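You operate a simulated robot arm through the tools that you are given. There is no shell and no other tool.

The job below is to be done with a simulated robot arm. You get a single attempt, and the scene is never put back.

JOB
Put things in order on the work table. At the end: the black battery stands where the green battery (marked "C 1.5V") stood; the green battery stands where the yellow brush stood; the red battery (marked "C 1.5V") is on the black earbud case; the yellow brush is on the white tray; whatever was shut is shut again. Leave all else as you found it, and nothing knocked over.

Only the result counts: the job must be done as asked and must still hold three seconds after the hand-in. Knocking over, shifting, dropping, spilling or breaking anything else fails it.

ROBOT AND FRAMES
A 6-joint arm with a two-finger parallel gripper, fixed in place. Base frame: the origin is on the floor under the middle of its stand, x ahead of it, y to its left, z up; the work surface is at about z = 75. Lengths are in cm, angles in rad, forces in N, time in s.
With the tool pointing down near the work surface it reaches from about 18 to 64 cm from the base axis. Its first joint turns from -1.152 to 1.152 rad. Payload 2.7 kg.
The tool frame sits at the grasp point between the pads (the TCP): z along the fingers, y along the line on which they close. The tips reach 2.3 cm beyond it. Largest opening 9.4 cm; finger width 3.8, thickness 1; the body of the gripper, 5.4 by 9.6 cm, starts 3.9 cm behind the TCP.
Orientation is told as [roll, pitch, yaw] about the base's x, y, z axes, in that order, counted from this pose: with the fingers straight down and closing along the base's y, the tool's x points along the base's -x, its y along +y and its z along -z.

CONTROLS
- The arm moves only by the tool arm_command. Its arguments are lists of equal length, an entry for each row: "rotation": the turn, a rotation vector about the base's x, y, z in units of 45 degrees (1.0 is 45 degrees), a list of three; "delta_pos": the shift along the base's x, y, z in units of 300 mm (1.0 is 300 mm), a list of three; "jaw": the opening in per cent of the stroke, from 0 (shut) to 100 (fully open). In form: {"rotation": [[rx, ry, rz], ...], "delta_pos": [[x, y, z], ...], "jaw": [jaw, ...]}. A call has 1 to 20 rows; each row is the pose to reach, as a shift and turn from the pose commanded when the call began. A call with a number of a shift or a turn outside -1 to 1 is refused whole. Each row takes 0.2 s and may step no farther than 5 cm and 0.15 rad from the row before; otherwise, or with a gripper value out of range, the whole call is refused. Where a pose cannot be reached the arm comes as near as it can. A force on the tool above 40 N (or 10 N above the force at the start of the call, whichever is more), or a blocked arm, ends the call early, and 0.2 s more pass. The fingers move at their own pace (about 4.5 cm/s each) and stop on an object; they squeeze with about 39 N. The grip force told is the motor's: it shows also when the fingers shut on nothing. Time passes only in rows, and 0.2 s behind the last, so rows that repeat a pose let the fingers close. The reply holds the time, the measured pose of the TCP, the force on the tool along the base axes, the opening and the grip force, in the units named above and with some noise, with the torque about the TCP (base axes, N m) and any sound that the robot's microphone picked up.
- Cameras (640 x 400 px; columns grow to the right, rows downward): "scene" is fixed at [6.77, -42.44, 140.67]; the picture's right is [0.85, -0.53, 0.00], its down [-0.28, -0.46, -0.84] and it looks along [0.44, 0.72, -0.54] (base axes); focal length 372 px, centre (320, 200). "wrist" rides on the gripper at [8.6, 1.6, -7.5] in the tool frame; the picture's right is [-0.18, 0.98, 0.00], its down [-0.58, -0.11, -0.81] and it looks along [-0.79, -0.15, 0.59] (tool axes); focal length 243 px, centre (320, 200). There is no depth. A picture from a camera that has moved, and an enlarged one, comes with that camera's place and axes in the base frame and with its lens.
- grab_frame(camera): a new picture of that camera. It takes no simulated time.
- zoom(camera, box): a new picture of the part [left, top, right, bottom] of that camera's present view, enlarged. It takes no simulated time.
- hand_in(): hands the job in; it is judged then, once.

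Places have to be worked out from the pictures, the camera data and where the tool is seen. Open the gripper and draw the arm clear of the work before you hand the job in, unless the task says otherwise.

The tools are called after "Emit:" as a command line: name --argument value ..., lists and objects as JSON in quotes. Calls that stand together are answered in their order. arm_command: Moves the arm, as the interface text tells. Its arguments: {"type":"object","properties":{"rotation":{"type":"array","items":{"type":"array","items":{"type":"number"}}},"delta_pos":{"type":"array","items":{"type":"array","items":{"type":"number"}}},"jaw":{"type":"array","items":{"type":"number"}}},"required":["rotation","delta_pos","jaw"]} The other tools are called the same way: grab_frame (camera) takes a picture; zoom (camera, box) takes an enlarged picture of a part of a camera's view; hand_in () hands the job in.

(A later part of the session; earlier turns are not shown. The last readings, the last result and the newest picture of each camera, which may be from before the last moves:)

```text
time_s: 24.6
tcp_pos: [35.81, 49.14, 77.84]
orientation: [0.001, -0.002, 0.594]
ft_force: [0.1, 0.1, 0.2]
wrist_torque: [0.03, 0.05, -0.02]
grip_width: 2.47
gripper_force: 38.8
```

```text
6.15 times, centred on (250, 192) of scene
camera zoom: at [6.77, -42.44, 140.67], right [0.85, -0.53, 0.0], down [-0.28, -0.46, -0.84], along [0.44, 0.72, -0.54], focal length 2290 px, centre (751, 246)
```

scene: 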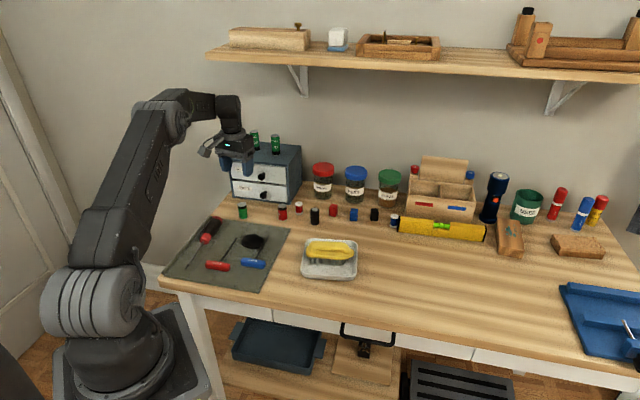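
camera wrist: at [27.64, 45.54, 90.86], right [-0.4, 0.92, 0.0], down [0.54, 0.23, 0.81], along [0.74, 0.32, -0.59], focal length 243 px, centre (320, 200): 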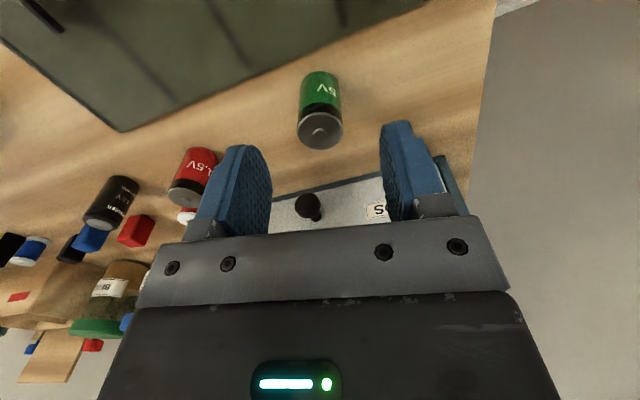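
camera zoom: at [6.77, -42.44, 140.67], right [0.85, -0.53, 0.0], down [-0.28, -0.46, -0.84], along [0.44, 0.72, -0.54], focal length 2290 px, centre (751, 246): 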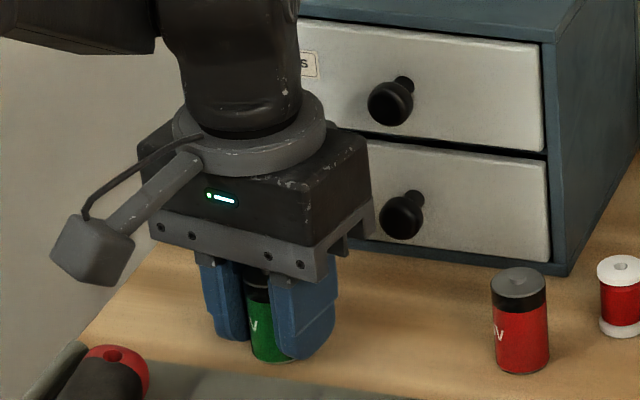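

The green battery is held (2.47 cm, TCP at (35.8, 49.1)), which fixes its old place. I lift it straight up and carry it in two legs towards the brush's old place at (62.75, -0.4).

Emit:
arm_command --rotation '[[0, 0, 0], [0, 0, 0], [0, 0, 0], [0, 0, 0], [0, 0, 0]]' --delta_pos '[[0, 0, 0.03], [0, 0, 0.13], [0, 0, 0.27], [0, 0, 0.41], [0, 0, 0.47]]' --jaw '[10, 10, 10, 10, 10]'

Emit:
arm_command --rotation '[[0, 0, -0.05], [0, 0, -0.15], [0, 0, -0.26], [0, 0, -0.37], [0, 0, -0.48], [0, 0, -0.59], [0, 0, -0.7], [0, 0, -0.756]]' --delta_pos '[[0.025, -0.045, 0], [0.08, -0.145, 0], [0.14, -0.26, 0], [0.205, -0.375, 0], [0.27, -0.49, 0], [0.33, -0.605, 0], [0.395, -0.72, 0], [0.451, -0.826, 0]]' --jaw '[10, 10, 10, 10, 10, 10, 10, 10]'

Emit:
arm_command --rotation '[[0, 0, 0], [0, 0, 0], [0, 0, 0], [0, 0, 0], [0, 0, 0], [0, 0, 0], [0, 0, 0], [0, 0, 0]]' --delta_pos '[[0.06, -0.11, 0], [0.125, -0.23, 0], [0.19, -0.345, 0], [0.25, -0.46, 0], [0.315, -0.575, 0], [0.375, -0.69, 0], [0.425, -0.78, 0], [0.451, -0.826, 0]]' --jaw '[10, 10, 10, 10, 10, 10, 10, 10]'

Emit:
grab_frame --camera "scene"

Emit:
grab_frame --camera "wrist"

```text
time_s: 25.8
tcp_pos: [35.65, 49.07, 92.08]
orientation: [0.002, -0.001, 0.595]
ft_force: [-0.3, -0.2, -0.1]
wrist_torque: [-0.02, 0.01, 0.0]
grip_width: 2.46
gripper_force: 38.7
```

```text
time_s: 27.6
tcp_pos: [49.16, 24.23, 91.96]
orientation: [0.002, 0.001, 0.001]
ft_force: [-0.3, -0.7, -1.0]
wrist_torque: [0.02, 0.01, -0.04]
grip_width: 2.46
gripper_force: 39.3
```

```text
time_s: 29.4
tcp_pos: [62.65, -0.54, 91.89]
orientation: [0.002, 0.002, 0.0]
ft_force: [-0.4, 0.1, -0.4]
wrist_torque: [0.01, 0.02, -0.03]
grip_width: 2.47
gripper_force: 39.4
```

```text
taken
```

scene: 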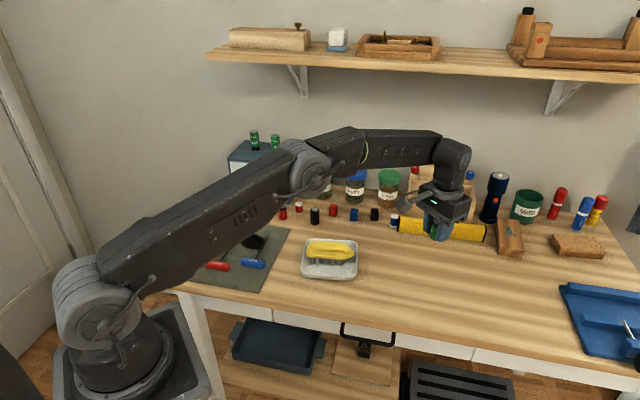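

```text
taken
camera wrist: at [54.13, 1.08, 99.34], right [0.18, 0.98, 0.0], down [0.58, -0.11, 0.81], along [0.79, -0.15, -0.59], focal length 243 px, centre (320, 200)
```

wrist: 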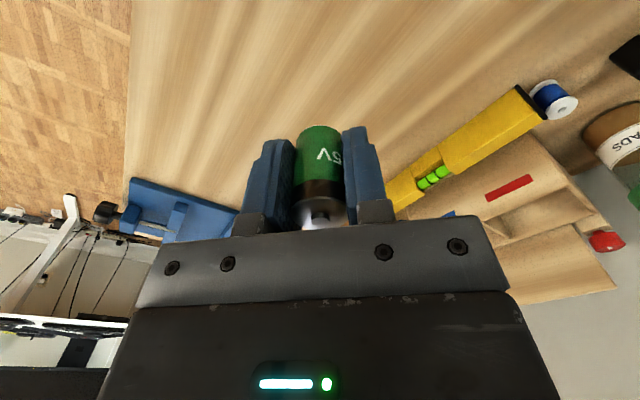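

The green battery is held upright above the brush's old place. I lower it to just above the table.

Emit:
arm_command --rotation '[[0, 0, 0], [0, 0, 0], [0, 0, 0], [0, 0, 0], [0, 0, 0], [0, 0, 0], [0, 0, 0]]' --delta_pos '[[0.002, 0.003, -0.05], [0.003, 0.004, -0.17], [0.003, 0.004, -0.3], [0.003, 0.004, -0.4], [0.003, 0.004, -0.45], [0.003, 0.004, -0.462], [0.003, 0.004, -0.466]]' --jaw '[10, 10, 10, 10, 10, 10, 10]'

Emit:
zoom --camera "scene" --box '[390, 220, 470, 290]'

```text
time_s: 31.0
tcp_pos: [62.76, -0.18, 77.94]
orientation: [0.002, 0.003, 0.001]
ft_force: [0.1, 0.5, 0.4]
wrist_torque: [-0.01, 0.0, -0.03]
grip_width: 2.47
gripper_force: 39.4
```

```text
5.71 times, centred on (430, 255) of scene
camera zoom: at [6.77, -42.44, 140.67], right [0.85, -0.53, 0.0], down [-0.28, -0.46, -0.84], along [0.44, 0.72, -0.54], focal length 2126 px, centre (-309, -114)
```

zoom: 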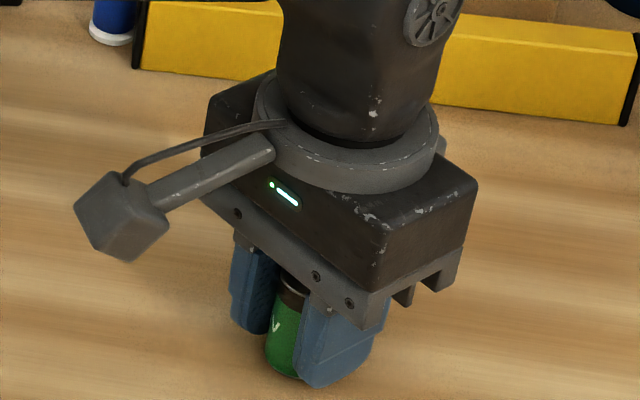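

No contact yet; I lower it by another millimetre, watching the force.

Emit:
arm_command --rotation '[[0, 0, 0], [0, 0, 0], [0, 0, 0]]' --delta_pos '[[0, 0, -0.002], [0, 0, -0.004], [0, 0, -0.004]]' --jaw '[10, 10, 10]'

```text
time_s: 31.8
tcp_pos: [62.85, -0.27, 77.88]
orientation: [0.003, 0.0, 0.0]
ft_force: [-0.6, 0.5, 0.0]
wrist_torque: [0.03, 0.01, 0.0]
grip_width: 2.49
gripper_force: 38.9
```

Same height as at the pick and no load; I lower one more half millimetre or so to feel the table.

Emit:
arm_command --rotation '[[0, 0, 0], [0, 0, 0], [0, 0, 0]]' --delta_pos '[[0, 0, -0.001], [0, 0, -0.003], [0, 0, -0.003]]' --jaw '[10, 10, 10]'

```text
time_s: 32.6
tcp_pos: [62.82, -0.27, 77.88]
orientation: [0.003, -0.003, -0.002]
ft_force: [-1.7, 0.2, 6.4]
wrist_torque: [-0.03, 0.08, -0.01]
grip_width: 2.47
gripper_force: 38.8
```

The battery touches the table (6 N). I open the fingers slowly and rise straight up.

Emit:
arm_command --rotation '[[0, 0, 0], [0, 0, 0], [0, 0, 0], [0, 0, 0], [0, 0, 0], [0, 0, 0], [0, 0, 0], [0, 0, 0], [0, 0, 0], [0, 0, 0]]' --delta_pos '[[0, 0, 0.001], [0, 0, 0.001], [0, 0, 0.001], [0, 0, 0.001], [0, 0, 0.001], [0, 0, 0.03], [0, 0, 0.1], [0, 0, 0.2], [0, 0, 0.33], [0, 0, 0.46]]' --jaw '[30, 40, 55, 65, 65, 65, 65, 65, 65, 65]'

Emit:
grab_frame --camera "scene"

Emit:
grab_frame --camera "wrist"

```text
time_s: 34.8
tcp_pos: [62.86, -0.31, 91.54]
orientation: [0.002, 0.001, -0.001]
ft_force: [0.1, 0.4, -0.7]
wrist_torque: [0.02, -0.01, -0.02]
grip_width: 6.09
gripper_force: 0.0
```

```text
taken
```

scene: 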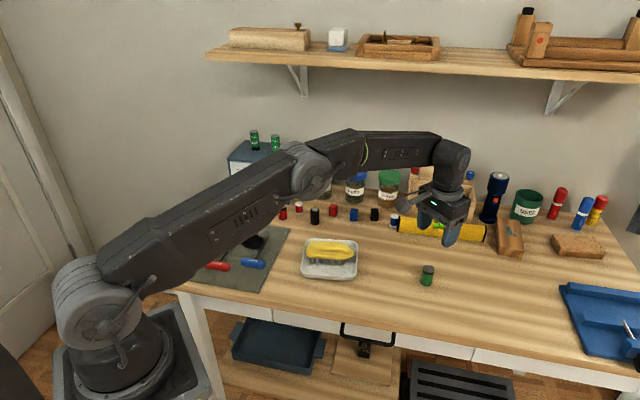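

```text
taken
camera wrist: at [54.28, 1.26, 98.96], right [0.18, 0.98, 0.0], down [0.58, -0.11, 0.81], along [0.79, -0.15, -0.59], focal length 243 px, centre (320, 200)
```

wrist: 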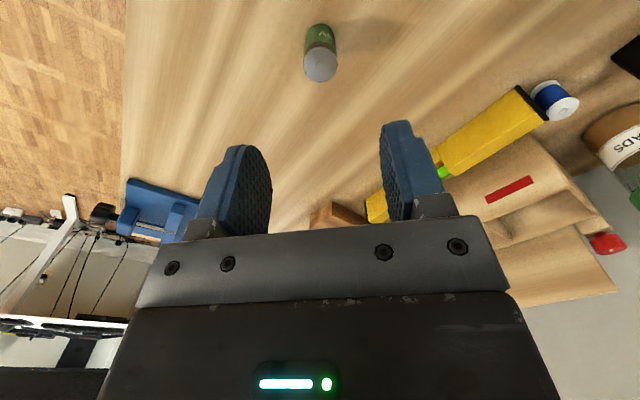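

The green battery stands at the brush's old place. Now the black battery at about (52.6, 34.7); the spool and red block are about 7 cm from it, so I approach with yaw ≈ 0.75 to keep the fingers clear of both.

Emit:
arm_command --rotation '[[0, 0, 0.06], [0, 0, 0.16], [0, 0, 0.26], [0, 0, 0.36], [0, 0, 0.46], [0, 0, 0.52]]' --delta_pos '[[-0.02, 0.06, 0.01], [-0.05, 0.17, 0.02], [-0.085, 0.29, 0.02], [-0.12, 0.41, 0.02], [-0.155, 0.52, 0.02], [-0.173, 0.581, 0.02]]' --jaw '[65, 65, 65, 60, 60, 60]'

Emit:
arm_command --rotation '[[0, 0, 0.06], [0, 0, 0.15], [0, 0, 0.25], [0, 0, 0.35], [0, 0, 0.43], [0, 0, 0.43]]' --delta_pos '[[-0.03, 0.1, 0], [-0.065, 0.22, 0], [-0.1, 0.34, 0], [-0.135, 0.45, 0], [-0.162, 0.54, 0], [-0.172, 0.582, 0]]' --jaw '[60, 60, 60, 60, 60, 60]'

Emit:
grab_frame --camera "wrist"

Emit:
zoom --camera "wrist" --box '[240, 0, 400, 100]'

Emit:
grab_frame --camera "scene"

```text
time_s: 36.2
tcp_pos: [57.66, 17.18, 92.0]
orientation: [0.002, 0.001, 0.411]
ft_force: [-0.2, 0.2, 0.0]
wrist_torque: [0.0, -0.03, -0.03]
grip_width: 5.62
gripper_force: 0.1
```

```text
time_s: 37.6
tcp_pos: [52.54, 34.51, 92.25]
orientation: [0.002, 0.0, 0.746]
ft_force: [0.4, 0.2, 0.4]
wrist_torque: [0.03, 0.02, -0.02]
grip_width: 5.67
gripper_force: 0.0
```

```text
taken
camera wrist: at [45.16, 29.87, 99.61], right [-0.53, 0.85, 0.0], down [0.5, 0.31, 0.81], along [0.68, 0.43, -0.59], focal length 243 px, centre (320, 200)
```

wrist: 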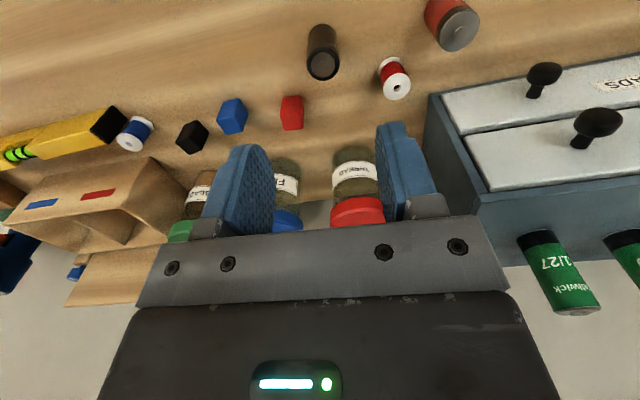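

```text
4.00 times, centred on (320, 50) of wrist
camera zoom: at [45.16, 29.87, 99.61], right [-0.53, 0.85, 0.0], down [0.5, 0.31, 0.81], along [0.68, 0.43, -0.59], focal length 970 px, centre (320, 800)
```

zoom: 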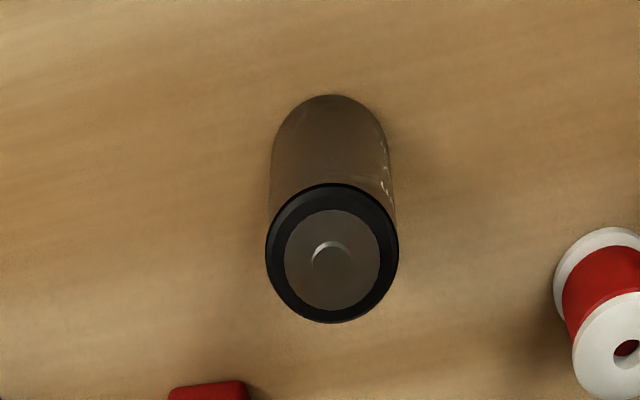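

```text
taken
```

scene: 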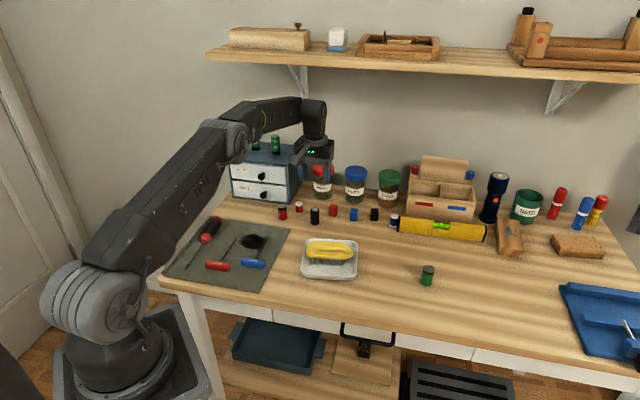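

The black battery's top is about 0.3 cm beyond the tool axis, putting it at (52.6, 34.85). I correct, go down to z ≈ 83.5 and check.

Emit:
arm_command --rotation '[[0, 0, 0], [0, 0, 0], [0, 0, 0], [0, 0, 0], [0, 0, 0]]' --delta_pos '[[0.002, 0.011, -0.05], [0.002, 0.011, -0.14], [0.002, 0.011, -0.23], [0.002, 0.011, -0.29], [0.002, 0.011, -0.29]]' --jaw '[60, 60, 60, 60, 60]'

Emit:
grab_frame --camera "wrist"

Emit:
zoom --camera "scene" --box '[270, 160, 370, 235]'

```text
time_s: 38.8
tcp_pos: [52.54, 34.96, 83.46]
orientation: [0.002, -0.001, 0.747]
ft_force: [-0.1, 0.5, -0.1]
wrist_torque: [0.01, 0.01, 0.03]
grip_width: 5.61
gripper_force: 0.0
```

```text
taken
camera wrist: at [45.2, 30.13, 90.92], right [-0.53, 0.85, 0.0], down [0.5, 0.31, 0.81], along [0.68, 0.43, -0.59], focal length 243 px, centre (320, 200)
```

wrist: 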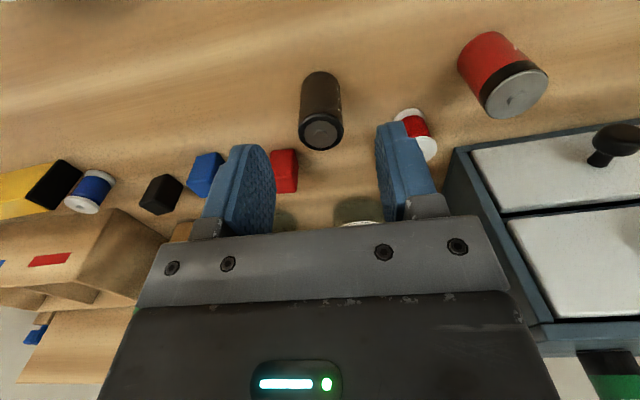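

```text
5.33 times, centred on (320, 198) of scene
camera zoom: at [6.77, -42.44, 140.67], right [0.85, -0.53, 0.0], down [-0.28, -0.46, -0.84], along [0.44, 0.72, -0.54], focal length 1984 px, centre (320, 213)
```

zoom: 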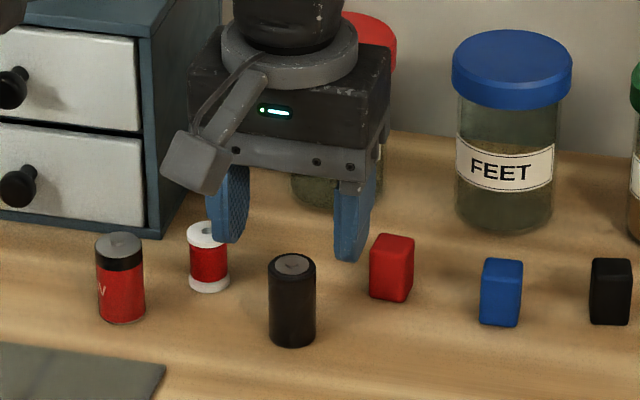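

Aligned: the battery's top is where the tool axis projects. I narrow the opening to 50 % for clearance from the spool, go down around the battery and close.

Emit:
arm_command --rotation '[[0, 0, 0], [0, 0, 0], [0, 0, 0], [0, 0, 0], [0, 0, 0], [0, 0, 0], [0, 0, 0], [0, 0, 0], [0, 0, 0], [0, 0, 0]]' --delta_pos '[[0, 0, 0], [0, 0, -0.05], [0, 0, -0.11], [0, 0, -0.16], [0, 0, -0.187], [0, 0, -0.187], [0, 0, -0.187], [0, 0, -0.187], [0, 0, -0.187], [0, 0, -0.187]]' --jaw '[50, 50, 50, 50, 50, 40, 25, 10, 10, 10]'

Emit:
zoom --camera "scene" --box '[270, 160, 370, 235]'

```text
time_s: 41.0
tcp_pos: [52.54, 34.78, 77.91]
orientation: [0.002, 0.0, 0.747]
ft_force: [0.9, 0.8, -1.1]
wrist_torque: [-0.02, 0.01, -0.01]
grip_width: 2.49
gripper_force: 38.9
```

```text
5.33 times, centred on (320, 198) of scene
camera zoom: at [6.77, -42.44, 140.67], right [0.85, -0.53, 0.0], down [-0.28, -0.46, -0.84], along [0.44, 0.72, -0.54], focal length 1984 px, centre (320, 213)
```

zoom: 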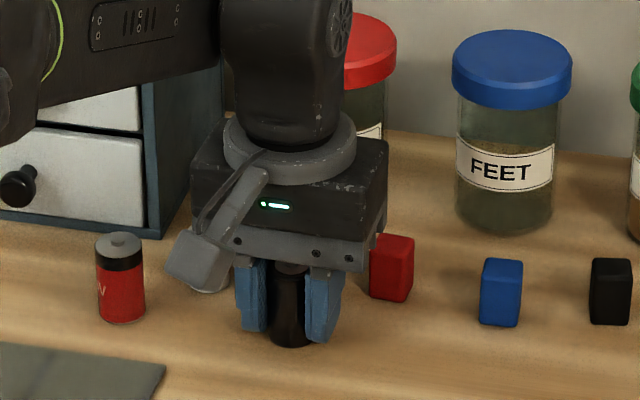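

The black battery is held (2.49 cm). I lift it straight up and carry it high to the green battery's old place at (35.75, 49.12).

Emit:
arm_command --rotation '[[0, 0, 0], [0, 0, 0], [0, 0, 0], [0, 0, 0], [0, 0, 0]]' --delta_pos '[[0, 0, 0.03], [0, 0, 0.13], [0, 0, 0.27], [0, 0, 0.41], [0, 0, 0.47]]' --jaw '[10, 10, 10, 10, 10]'

Emit:
arm_command --rotation '[[0, 0, -0.03], [0, 0, -0.06], [0, 0, -0.1], [0, 0, -0.14], [0, 0, -0.17], [0, 0, -0.19], [0, 0, -0.19]]' --delta_pos '[[-0.06, 0.05, 0], [-0.16, 0.135, 0], [-0.27, 0.228, 0], [-0.38, 0.32, 0], [-0.48, 0.405, 0], [-0.55, 0.464, 0], [-0.562, 0.474, 0]]' --jaw '[10, 10, 10, 10, 10, 10, 10]'

Emit:
grab_frame --camera "wrist"

Emit:
grab_frame --camera "scene"

```text
time_s: 42.2
tcp_pos: [52.46, 34.92, 91.97]
orientation: [0.001, 0.001, 0.746]
ft_force: [0.0, 0.5, -0.7]
wrist_torque: [0.0, 0.0, 0.02]
grip_width: 2.52
gripper_force: 39.0
```

```text
time_s: 43.8
tcp_pos: [35.74, 49.31, 91.99]
orientation: [0.001, 0.002, 0.597]
ft_force: [0.7, 0.3, -0.3]
wrist_torque: [-0.01, 0.0, -0.02]
grip_width: 2.5
gripper_force: 38.9
```

```text
taken
camera wrist: at [27.72, 45.63, 99.38], right [-0.4, 0.92, 0.0], down [0.54, 0.24, 0.81], along [0.74, 0.32, -0.59], focal length 243 px, centre (320, 200)
```

wrist: 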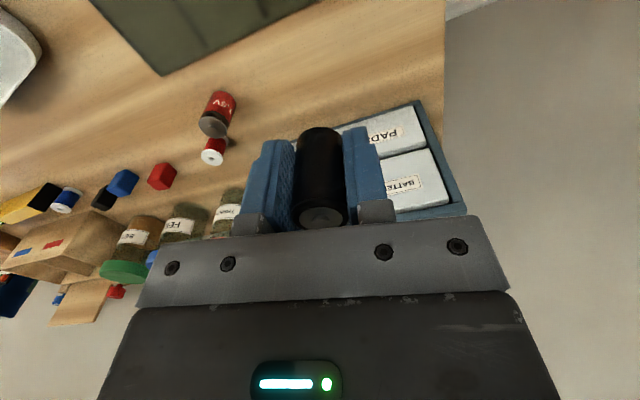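

```text
taken
```

scene: 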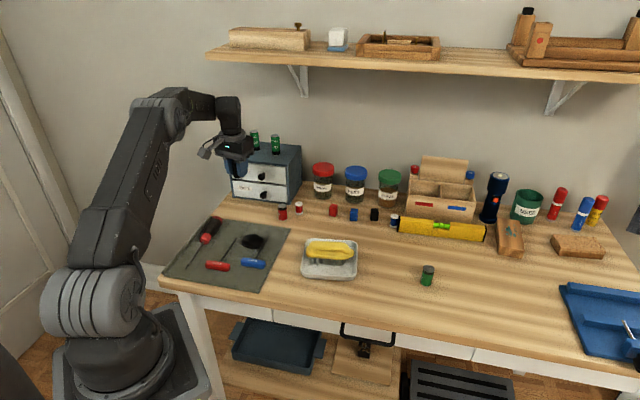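

Black battery is above the target place. I lower it to the height at which it was picked up.

Emit:
arm_command --rotation '[[0, 0, 0], [0, 0, 0], [0, 0, 0], [0, 0, 0], [0, 0, 0], [0, 0, 0], [0, 0, 0]]' --delta_pos '[[0, 0, -0.05], [0, 0, -0.17], [0, 0, -0.3], [0, 0, -0.4], [0, 0, -0.45], [0, 0, -0.465], [0, 0, -0.47]]' --jaw '[10, 10, 10, 10, 10, 10, 10]'

Emit:
arm_command --rotation '[[0, 0, 0], [0, 0, 0], [0, 0, 0]]' --delta_pos '[[0, 0, -0.001], [0, 0, -0.003], [0, 0, -0.003]]' --jaw '[10, 10, 10]'

Emit:
zoom --camera "scene" --box '[200, 160, 300, 225]'

```text
time_s: 45.4
tcp_pos: [35.7, 49.13, 77.94]
orientation: [0.002, 0.0, 0.599]
ft_force: [-1.6, -1.3, 3.6]
wrist_torque: [-0.03, 0.01, -0.02]
grip_width: 2.49
gripper_force: 38.6
```

```text
time_s: 46.2
tcp_pos: [35.76, 49.18, 77.88]
orientation: [0.002, -0.002, 0.597]
ft_force: [-0.5, -5.4, 10.3]
wrist_torque: [-0.11, 0.01, -0.05]
grip_width: 2.51
gripper_force: 39.3
```

```text
6.15 times, centred on (250, 192) of scene
camera zoom: at [6.76, -42.47, 140.66], right [0.85, -0.53, 0.0], down [-0.28, -0.46, -0.84], along [0.44, 0.72, -0.54], focal length 2290 px, centre (751, 246)
```

zoom: 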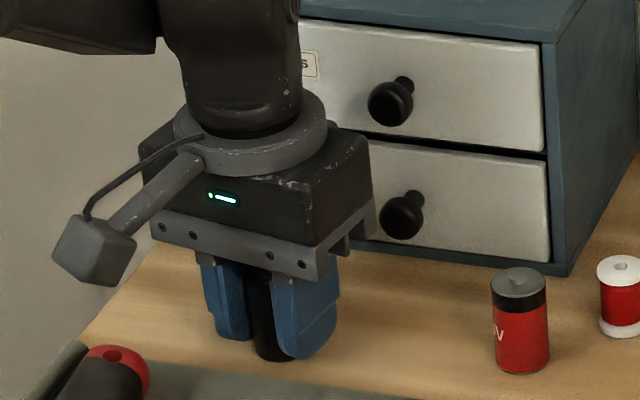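

The black battery bears on the table (10 N). I ease off, open slowly and rise.

Emit:
arm_command --rotation '[[0, 0, 0], [0, 0, 0], [0, 0, 0], [0, 0, 0], [0, 0, 0], [0, 0, 0], [0, 0, 0], [0, 0, 0], [0, 0, 0], [0, 0, 0]]' --delta_pos '[[0, 0, 0.002], [0, 0, 0.002], [0, 0, 0.002], [0, 0, 0.002], [0, 0, 0.002], [0, 0, 0.03], [0, 0, 0.1], [0, 0, 0.2], [0, 0, 0.33], [0, 0, 0.46]]' --jaw '[10, 28, 40, 55, 60, 60, 60, 60, 60, 60]'

Emit:
zoom --camera "scene" --box '[200, 160, 300, 225]'

Emit:
grab_frame --camera "wrist"

```text
time_s: 48.4
tcp_pos: [35.59, 49.16, 91.72]
orientation: [0.002, 0.003, 0.597]
ft_force: [-0.2, 0.1, 0.3]
wrist_torque: [-0.03, -0.01, 0.02]
grip_width: 5.6
gripper_force: 0.1
```

```text
6.15 times, centred on (250, 192) of scene
camera zoom: at [6.77, -42.44, 140.67], right [0.85, -0.53, 0.0], down [-0.28, -0.46, -0.84], along [0.44, 0.72, -0.54], focal length 2290 px, centre (751, 246)
```

zoom: 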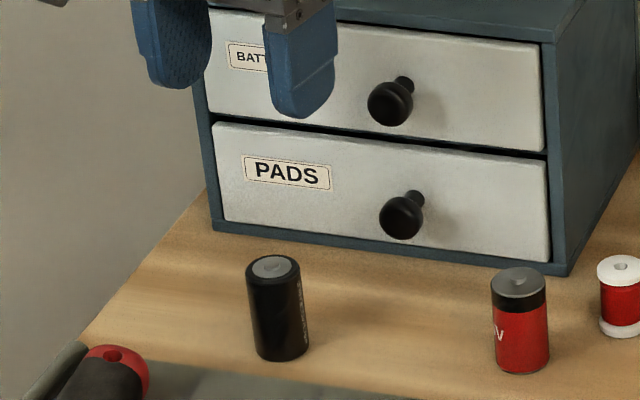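

```text
taken
camera wrist: at [27.7, 45.63, 99.08], right [-0.4, 0.92, 0.0], down [0.54, 0.24, 0.81], along [0.74, 0.32, -0.59], focal length 243 px, centre (320, 200)
```

wrist: 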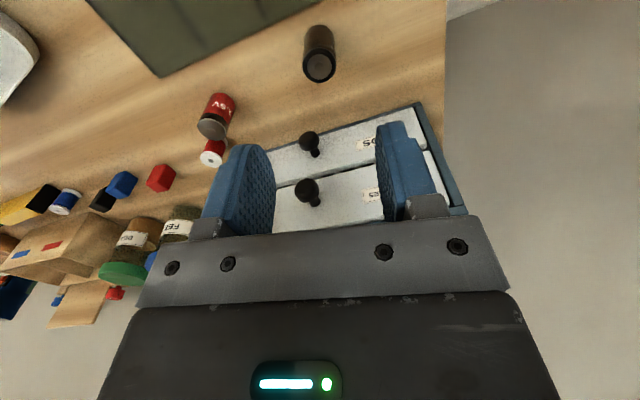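

The black battery stands where the green one was. Before fetching the red one I look steeply down on the earbud case, moving the tool above it at about (32.6, 34.9).

Emit:
arm_command --rotation '[[0, 0, 0.03], [0, 0, 0.06], [0, 0, 0.1], [0, 0, 0.13], [0, 0, 0.13]]' --delta_pos '[[-0.02, -0.09, 0.01], [-0.05, -0.22, 0.018], [-0.08, -0.35, 0.018], [-0.1, -0.45, 0.018], [-0.103, -0.475, 0.018]]' --jaw '[60, 60, 60, 60, 60]'

Emit:
grab_frame --camera "wrist"

Emit:
zoom --camera "wrist" --box '[256, 0, 384, 80]'

Emit:
zoom --camera "scene" --box '[228, 225, 276, 255]'

```text
time_s: 49.6
tcp_pos: [32.67, 34.89, 92.26]
orientation: [0.001, 0.001, 0.7]
ft_force: [0.2, 0.4, 0.1]
wrist_torque: [-0.01, -0.02, 0.01]
grip_width: 5.65
gripper_force: 0.1
```

```text
taken
camera wrist: at [25.0, 30.49, 99.52], right [-0.49, 0.87, 0.0], down [0.52, 0.29, 0.81], along [0.7, 0.4, -0.59], focal length 243 px, centre (320, 200)
```

wrist: 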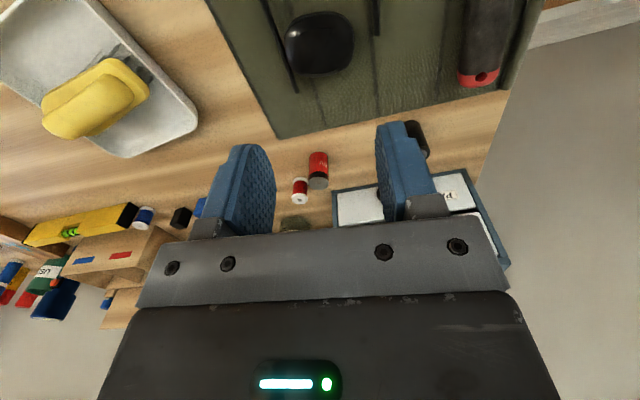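

```text
5.00 times, centred on (320, 40) of wrist
camera zoom: at [25.0, 30.49, 99.52], right [-0.49, 0.87, 0.0], down [0.52, 0.29, 0.81], along [0.7, 0.4, -0.59], focal length 1213 px, centre (320, 1000)
```

zoom: 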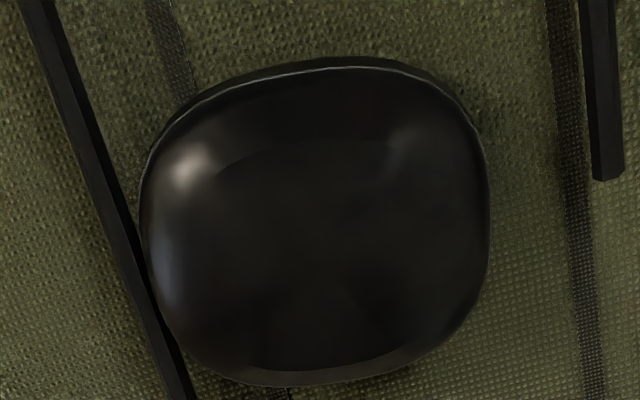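

```text
13.33 times, centred on (252, 240) of scene
camera zoom: at [6.77, -42.44, 140.67], right [0.85, -0.53, 0.0], down [-0.28, -0.46, -0.84], along [0.44, 0.72, -0.54], focal length 4961 px, centre (1227, -333)
```

zoom: 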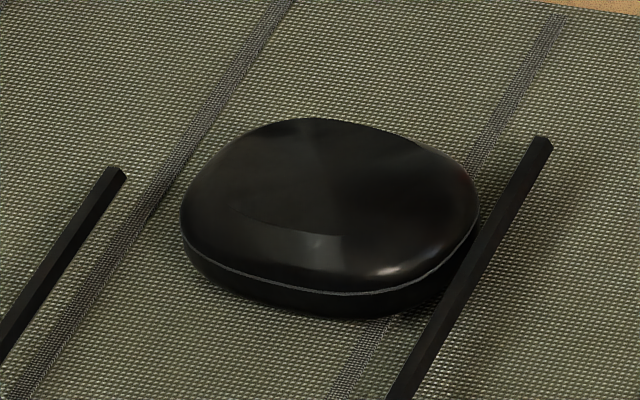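

The case has a flattened top plateau; its centre works out to about (33.0, 35.0), and a standing battery should rest there. Now I go above the red battery near (45.8, 42.2), with yaw ≈ 0.2 so the fingers clear the spool beside it.

Emit:
arm_command --rotation '[[0, 0, -0.1], [0, 0, -0.23], [0, 0, -0.36], [0, 0, -0.49], [0, 0, -0.6], [0, 0, -0.637]]' --delta_pos '[[0.06, 0.03, 0], [0.15, 0.08, 0], [0.25, 0.135, 0], [0.34, 0.19, 0], [0.42, 0.23, 0], [0.44, 0.243, 0]]' --jaw '[60, 60, 60, 60, 60, 60]'

Emit:
grab_frame --camera "wrist"

Emit:
zoom --camera "wrist" --box '[240, 0, 400, 100]'

Emit:
zoom --camera "scene" --box '[220, 140, 340, 225]'

```text
time_s: 51.0
tcp_pos: [45.71, 42.16, 92.14]
orientation: [0.001, 0.002, 0.196]
ft_force: [0.2, -0.1, 0.1]
wrist_torque: [-0.03, 0.0, 0.01]
grip_width: 5.64
gripper_force: 0.1
```

```text
taken
camera wrist: at [37.1, 41.97, 99.51], right [-0.01, 1.0, 0.0], down [0.59, 0.01, 0.81], along [0.81, 0.01, -0.59], focal length 243 px, centre (320, 200)
```

wrist: 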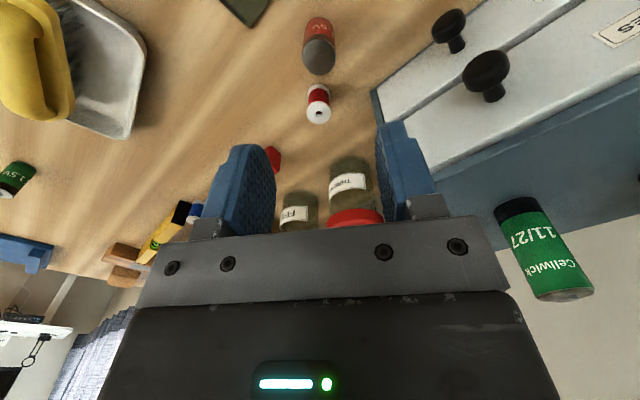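

```text
4.00 times, centred on (320, 50) of wrist
camera zoom: at [37.1, 41.97, 99.51], right [-0.01, 1.0, 0.0], down [0.59, 0.01, 0.81], along [0.81, 0.01, -0.59], focal length 970 px, centre (320, 800)
```

zoom: 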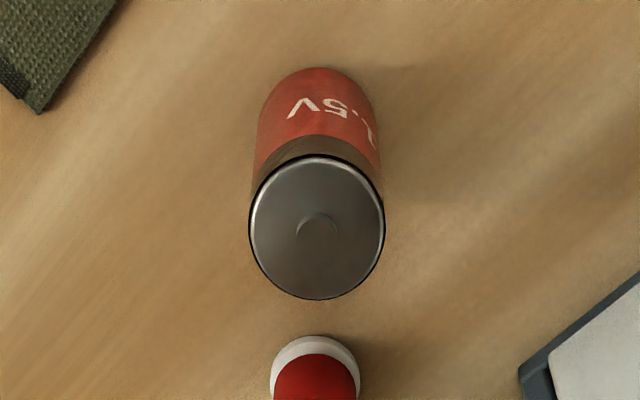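

```text
4.71 times, centred on (280, 182) of scene
camera zoom: at [6.77, -42.44, 140.67], right [0.85, -0.53, 0.0], down [-0.28, -0.46, -0.84], along [0.44, 0.72, -0.54], focal length 1751 px, centre (508, 282)
```

zoom: 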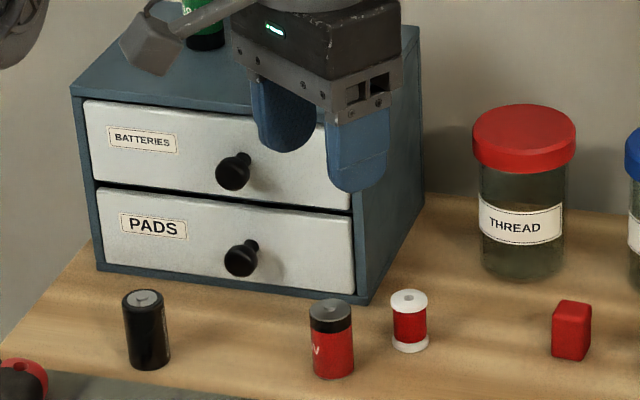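

The red battery (marked "1.5V") is at about (45.45, 42.1), with the spool directly ahead of it and out of the fingers' way. I correct by 0.25 cm and go down to z ≈ 83.5.

Emit:
arm_command --rotation '[[0, 0, 0], [0, 0, 0], [0, 0, 0], [0, 0, 0], [0, 0, 0]]' --delta_pos '[[-0.008, -0.002, -0.05], [-0.008, -0.002, -0.14], [-0.008, -0.002, -0.23], [-0.008, -0.002, -0.285], [-0.008, -0.002, -0.287]]' --jaw '[55, 50, 50, 50, 50]'

Emit:
grab_frame --camera "wrist"

Emit:
zoom --camera "scene" --box '[220, 140, 340, 225]'

```text
time_s: 52.2
tcp_pos: [45.61, 42.26, 83.45]
orientation: [0.002, -0.001, 0.2]
ft_force: [0.0, -0.3, -0.6]
wrist_torque: [0.01, -0.01, -0.02]
grip_width: 4.72
gripper_force: 0.1
```

```text
taken
camera wrist: at [36.84, 42.0, 90.89], right [-0.01, 1.0, 0.0], down [0.59, 0.01, 0.81], along [0.81, 0.01, -0.59], focal length 243 px, centre (320, 200)
```

wrist: 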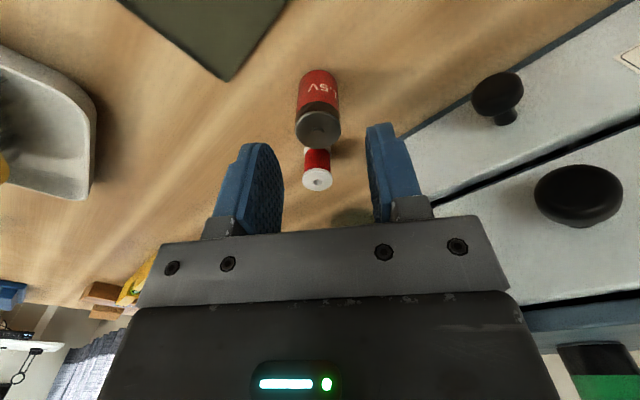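

```text
4.71 times, centred on (280, 182) of scene
camera zoom: at [6.77, -42.44, 140.67], right [0.85, -0.53, 0.0], down [-0.28, -0.46, -0.84], along [0.44, 0.72, -0.54], focal length 1751 px, centre (508, 282)
```

zoom: 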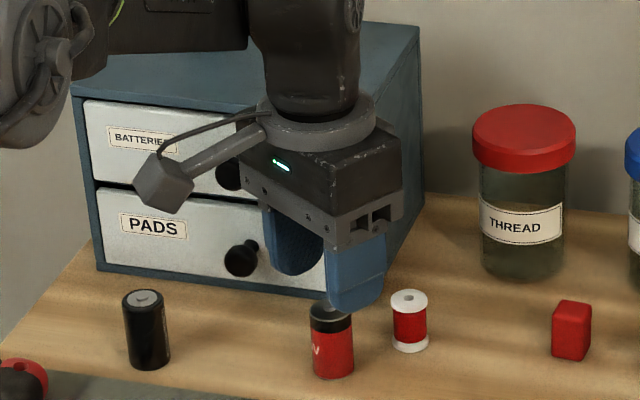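

Almost aligned. I enlarge the wrist view to measure the battery's offset along the fingers' width, which matters for placing it on the case.

Emit:
zoom --camera "wrist" --box '[280, 60, 360, 160]'

```text
4.00 times, centred on (320, 110) of wrist
camera zoom: at [36.84, 42.0, 90.89], right [-0.01, 1.0, 0.0], down [0.59, 0.01, 0.81], along [0.81, 0.01, -0.59], focal length 970 px, centre (320, 560)
```

zoom: 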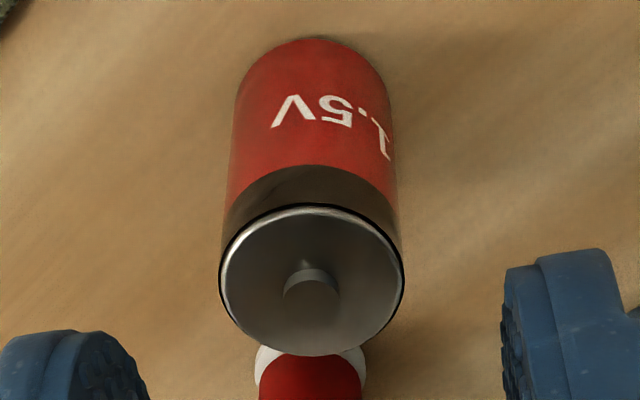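

The battery sits about 0.1–0.2 cm behind the tool axis; I shift by 0.1 cm, go down to z ≈ 78.3 and close on it.

Emit:
arm_command --rotation '[[0, 0, 0], [0, 0, 0], [0, 0, 0], [0, 0, 0], [0, 0, 0], [0, 0, 0], [0, 0, 0], [0, 0, 0], [0, 0, 0]]' --delta_pos '[[-0.004, -0.001, -0.04], [-0.004, -0.001, -0.1], [-0.004, -0.001, -0.15], [-0.004, -0.001, -0.173], [-0.004, -0.001, -0.173], [-0.004, -0.001, -0.173], [-0.004, -0.001, -0.173], [-0.004, -0.001, -0.173], [-0.004, -0.001, -0.173]]' --jaw '[50, 50, 50, 50, 40, 25, 10, 10, 10]'

Emit:
zoom --camera "scene" --box '[220, 140, 340, 225]'

Emit:
zoom --camera "wrist" --box '[240, 80, 400, 240]'

```text
time_s: 54.2
tcp_pos: [45.39, 42.23, 78.22]
orientation: [0.002, 0.0, 0.199]
ft_force: [-0.5, 0.5, 1.3]
wrist_torque: [0.03, 0.05, -0.02]
grip_width: 2.46
gripper_force: 39.1
```

```text
4.71 times, centred on (280, 182) of scene
camera zoom: at [6.77, -42.44, 140.67], right [0.85, -0.53, 0.0], down [-0.28, -0.46, -0.84], along [0.44, 0.72, -0.54], focal length 1751 px, centre (508, 282)
```

zoom: 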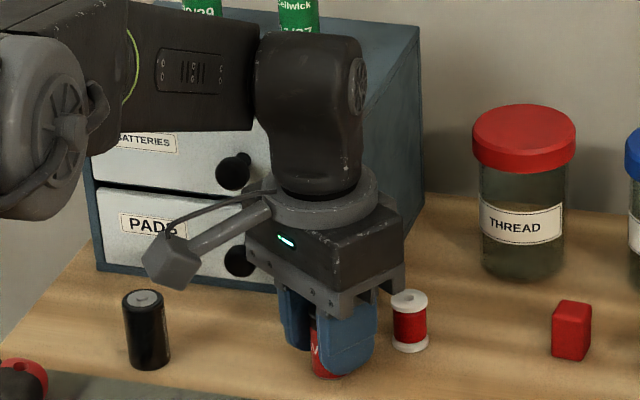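

```text
2.50 times, centred on (320, 160) of wrist
camera zoom: at [36.75, 41.96, 85.72], right [-0.01, 1.0, 0.0], down [0.59, 0.01, 0.81], along [0.81, 0.01, -0.59], focal length 606 px, centre (320, 300)
```

zoom: 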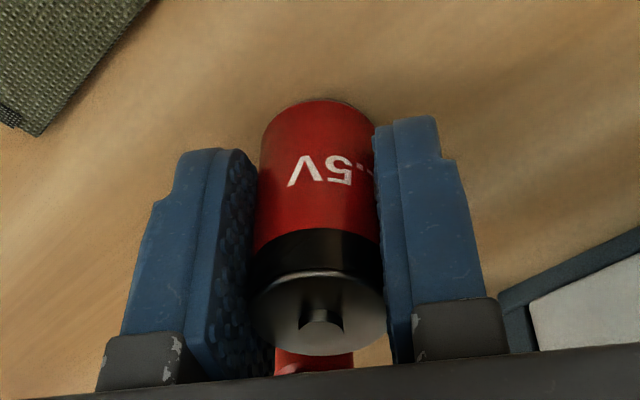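

The red battery is held (2.46 cm). I lift it straight up and carry it above the earbud case's centre (32.95, 35.0).

Emit:
arm_command --rotation '[[0, 0, 0], [0, 0, 0], [0, 0, 0], [0, 0, 0], [0, 0, 0]]' --delta_pos '[[0, 0, 0.03], [0, 0, 0.13], [0, 0, 0.27], [0, 0, 0.4], [0, 0, 0.45]]' --jaw '[10, 10, 10, 10, 10]'

Emit:
arm_command --rotation '[[0, 0, 0], [0, 0, 0], [0, 0, 0], [0, 0, 0], [0, 0, 0], [0, 0, 0], [0, 0, 0]]' --delta_pos '[[-0.04, -0.023, 0], [-0.13, -0.074, 0], [-0.23, -0.131, 0], [-0.32, -0.182, 0], [-0.39, -0.222, 0], [-0.416, -0.237, 0], [-0.416, -0.237, -0.1]]' --jaw '[10, 10, 10, 10, 10, 10, 10]'

Emit:
zoom --camera "scene" --box '[205, 185, 305, 260]'

Emit:
grab_frame --camera "wrist"

```text
time_s: 55.4
tcp_pos: [45.39, 42.1, 91.94]
orientation: [0.002, 0.0, 0.201]
ft_force: [-0.5, -0.1, -0.5]
wrist_torque: [0.03, -0.03, -0.01]
grip_width: 2.46
gripper_force: 39.2
```

```text
time_s: 57.0
tcp_pos: [32.99, 35.0, 88.77]
orientation: [0.002, -0.001, 0.198]
ft_force: [0.2, -0.2, -1.6]
wrist_torque: [0.0, 0.04, -0.01]
grip_width: 2.44
gripper_force: 39.2
```

```text
5.33 times, centred on (255, 222) of scene
camera zoom: at [6.77, -42.44, 140.67], right [0.85, -0.53, 0.0], down [-0.28, -0.46, -0.84], along [0.44, 0.72, -0.54], focal length 1984 px, centre (667, 80)
```

zoom: 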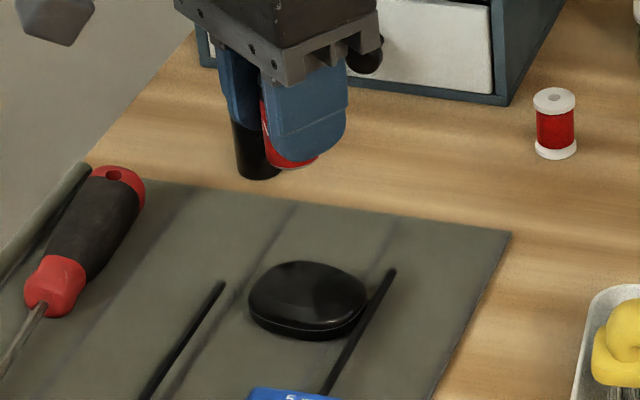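

```text
taken
camera wrist: at [24.24, 34.78, 96.17], right [-0.01, 1.0, 0.0], down [0.59, 0.01, 0.81], along [0.81, 0.01, -0.59], focal length 243 px, centre (320, 200)
```

wrist: 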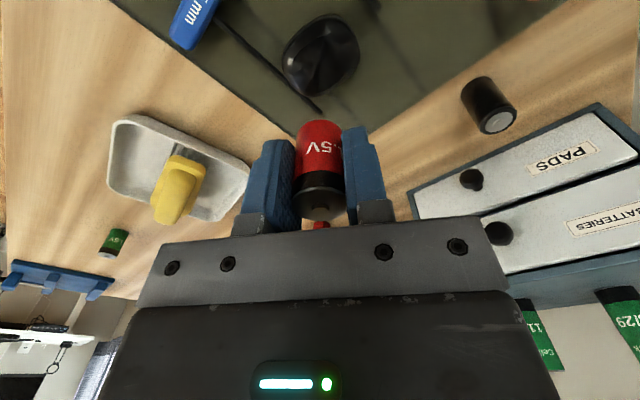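

In both views the tool axis falls on the centre of the case. I lower the battery to about 1 cm above the case top.

Emit:
arm_command --rotation '[[0, 0, 0], [0, 0, 0], [0, 0, 0], [0, 0, 0]]' --delta_pos '[[0, 0, -0.06], [0, 0, -0.15], [0, 0, -0.21], [0, 0, -0.235]]' --jaw '[10, 10, 10, 10]'

Emit:
zoom --camera "scene" --box '[222, 215, 286, 260]'

Emit:
zoom --camera "wrist" --box '[240, 40, 400, 200]'

```text
time_s: 58.0
tcp_pos: [33.0, 34.9, 81.72]
orientation: [0.002, -0.001, 0.199]
ft_force: [0.0, 0.0, -1.1]
wrist_torque: [0.01, -0.01, -0.02]
grip_width: 2.48
gripper_force: 39.5
```

```text
8.89 times, centred on (254, 238) of scene
camera zoom: at [6.77, -42.44, 140.67], right [0.85, -0.53, 0.0], down [-0.28, -0.46, -0.84], along [0.44, 0.72, -0.54], focal length 3308 px, centre (907, -133)
```

zoom: 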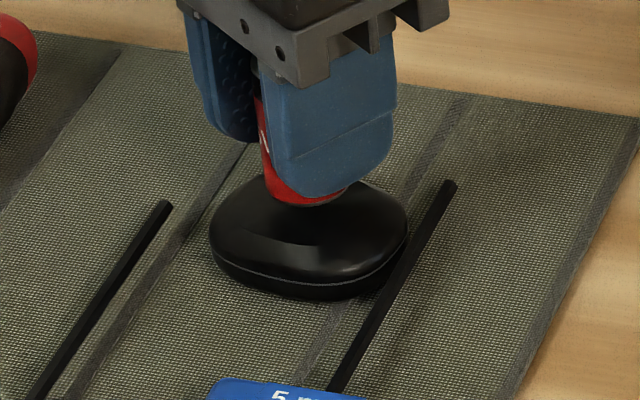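

```text
2.50 times, centred on (320, 120) of wrist
camera zoom: at [24.27, 34.81, 89.13], right [-0.01, 1.0, 0.0], down [0.59, 0.01, 0.81], along [0.81, 0.01, -0.59], focal length 606 px, centre (320, 400)
```

zoom: 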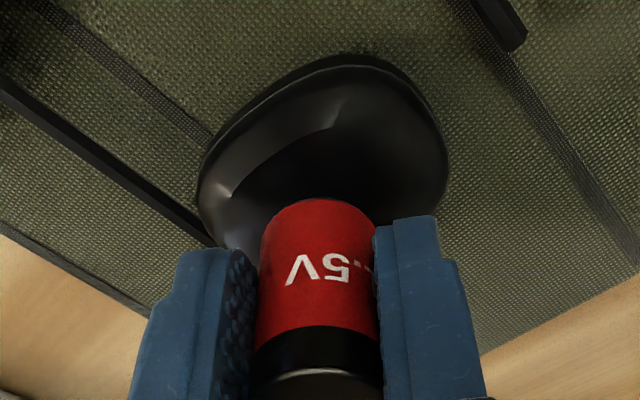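

The battery is about 1 cm above the case, centred over it. I lower it in small steps, watching the force.

Emit:
arm_command --rotation '[[0, 0, 0], [0, 0, 0], [0, 0, 0]]' --delta_pos '[[0, 0, -0.012], [0, 0, -0.022], [0, 0, -0.027]]' --jaw '[10, 10, 10]'

Emit:
zoom --camera "scene" --box '[222, 215, 286, 260]'

```text
time_s: 58.8
tcp_pos: [32.93, 35.01, 80.92]
orientation: [0.002, 0.0, 0.198]
ft_force: [0.2, -0.5, -0.1]
wrist_torque: [-0.01, -0.01, 0.0]
grip_width: 2.48
gripper_force: 39.4
```

```text
8.89 times, centred on (254, 238) of scene
camera zoom: at [6.77, -42.44, 140.67], right [0.85, -0.53, 0.0], down [-0.28, -0.46, -0.84], along [0.44, 0.72, -0.54], focal length 3308 px, centre (907, -133)
```

zoom: 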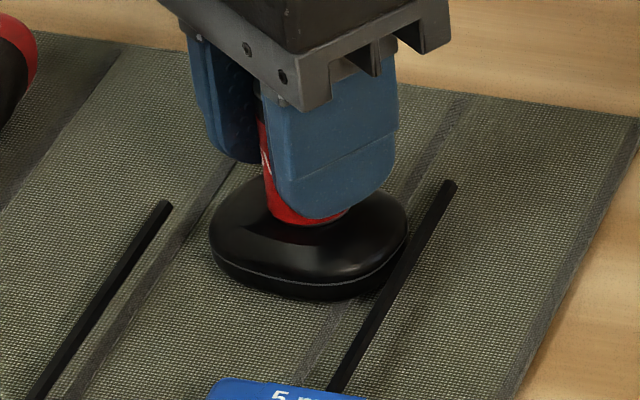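

Still free (no load). Further small steps down.

Emit:
arm_command --rotation '[[0, 0, 0], [0, 0, 0], [0, 0, 0]]' --delta_pos '[[0, 0, -0.003], [0, 0, -0.006], [0, 0, -0.006]]' --jaw '[10, 10, 10]'

Emit:
arm_command --rotation '[[0, 0, 0], [0, 0, 0]]' --delta_pos '[[0, 0, -0.003], [0, 0, -0.003]]' --jaw '[10, 10]'

```text
time_s: 59.6
tcp_pos: [32.96, 35.11, 80.91]
orientation: [0.003, -0.003, 0.2]
ft_force: [-1.1, -4.1, 12.9]
wrist_torque: [-0.13, 0.02, -0.01]
grip_width: 2.45
gripper_force: 39.1
```

```text
time_s: 60.2
tcp_pos: [33.01, 35.12, 80.74]
orientation: [0.003, -0.003, 0.202]
ft_force: [-1.9, -3.9, 27.1]
wrist_torque: [-0.15, 0.16, 0.0]
grip_width: 2.44
gripper_force: 38.9
```

The battery touches the case top at TCP z ≈ 80.85; the force acts nearly on the axis, so it sits at the crown. I ease off to a light contact.

Emit:
arm_command --rotation '[[0, 0, 0], [0, 0, 0], [0, 0, 0]]' --delta_pos '[[0, 0, 0.004], [0, 0, 0.005], [0, 0, 0.005]]' --jaw '[10, 10, 10]'

Emit:
zoom --camera "scene" --box '[222, 215, 286, 260]'

Emit:
zoom --camera "wrist" --box '[240, 40, 400, 200]'

```text
time_s: 61.0
tcp_pos: [32.98, 35.1, 80.91]
orientation: [0.001, 0.0, 0.198]
ft_force: [2.8, 4.4, 12.5]
wrist_torque: [0.14, -0.14, -0.02]
grip_width: 2.46
gripper_force: 38.7
```

```text
8.89 times, centred on (254, 238) of scene
camera zoom: at [6.76, -42.45, 140.66], right [0.85, -0.53, 0.0], down [-0.28, -0.46, -0.84], along [0.44, 0.72, -0.54], focal length 3308 px, centre (907, -133)
```

zoom: 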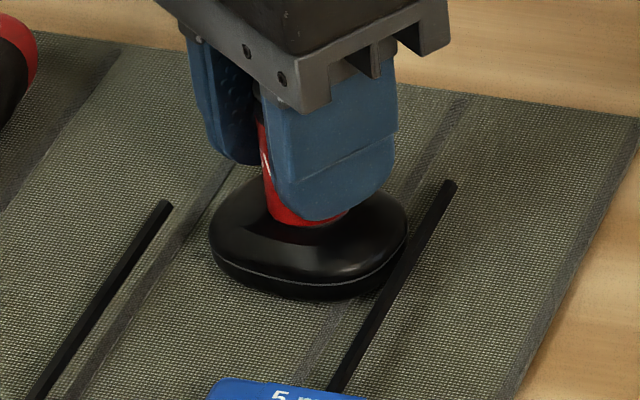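

```text
2.50 times, centred on (320, 120) of wrist
camera zoom: at [24.24, 34.83, 88.25], right [-0.01, 1.0, 0.0], down [0.59, 0.01, 0.81], along [0.81, 0.01, -0.59], focal length 606 px, centre (320, 400)
```

zoom: 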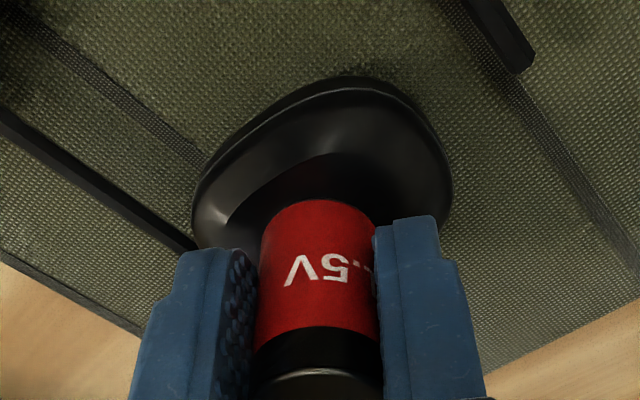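

The battery stands on the middle of the case in both views. I ease off another half millimetre to take out the sideways load before releasing.

Emit:
arm_command --rotation '[[0, 0, 0], [0, 0, 0], [0, 0, 0]]' --delta_pos '[[0, 0, 0.001], [0, 0, 0.0015], [0, 0, 0.0015]]' --jaw '[10, 10, 10]'

```text
time_s: 61.8
tcp_pos: [32.96, 35.04, 80.92]
orientation: [0.0, 0.002, 0.2]
ft_force: [-0.8, 1.1, 9.5]
wrist_torque: [0.03, -0.04, 0.01]
grip_width: 2.46
gripper_force: 39.4
```

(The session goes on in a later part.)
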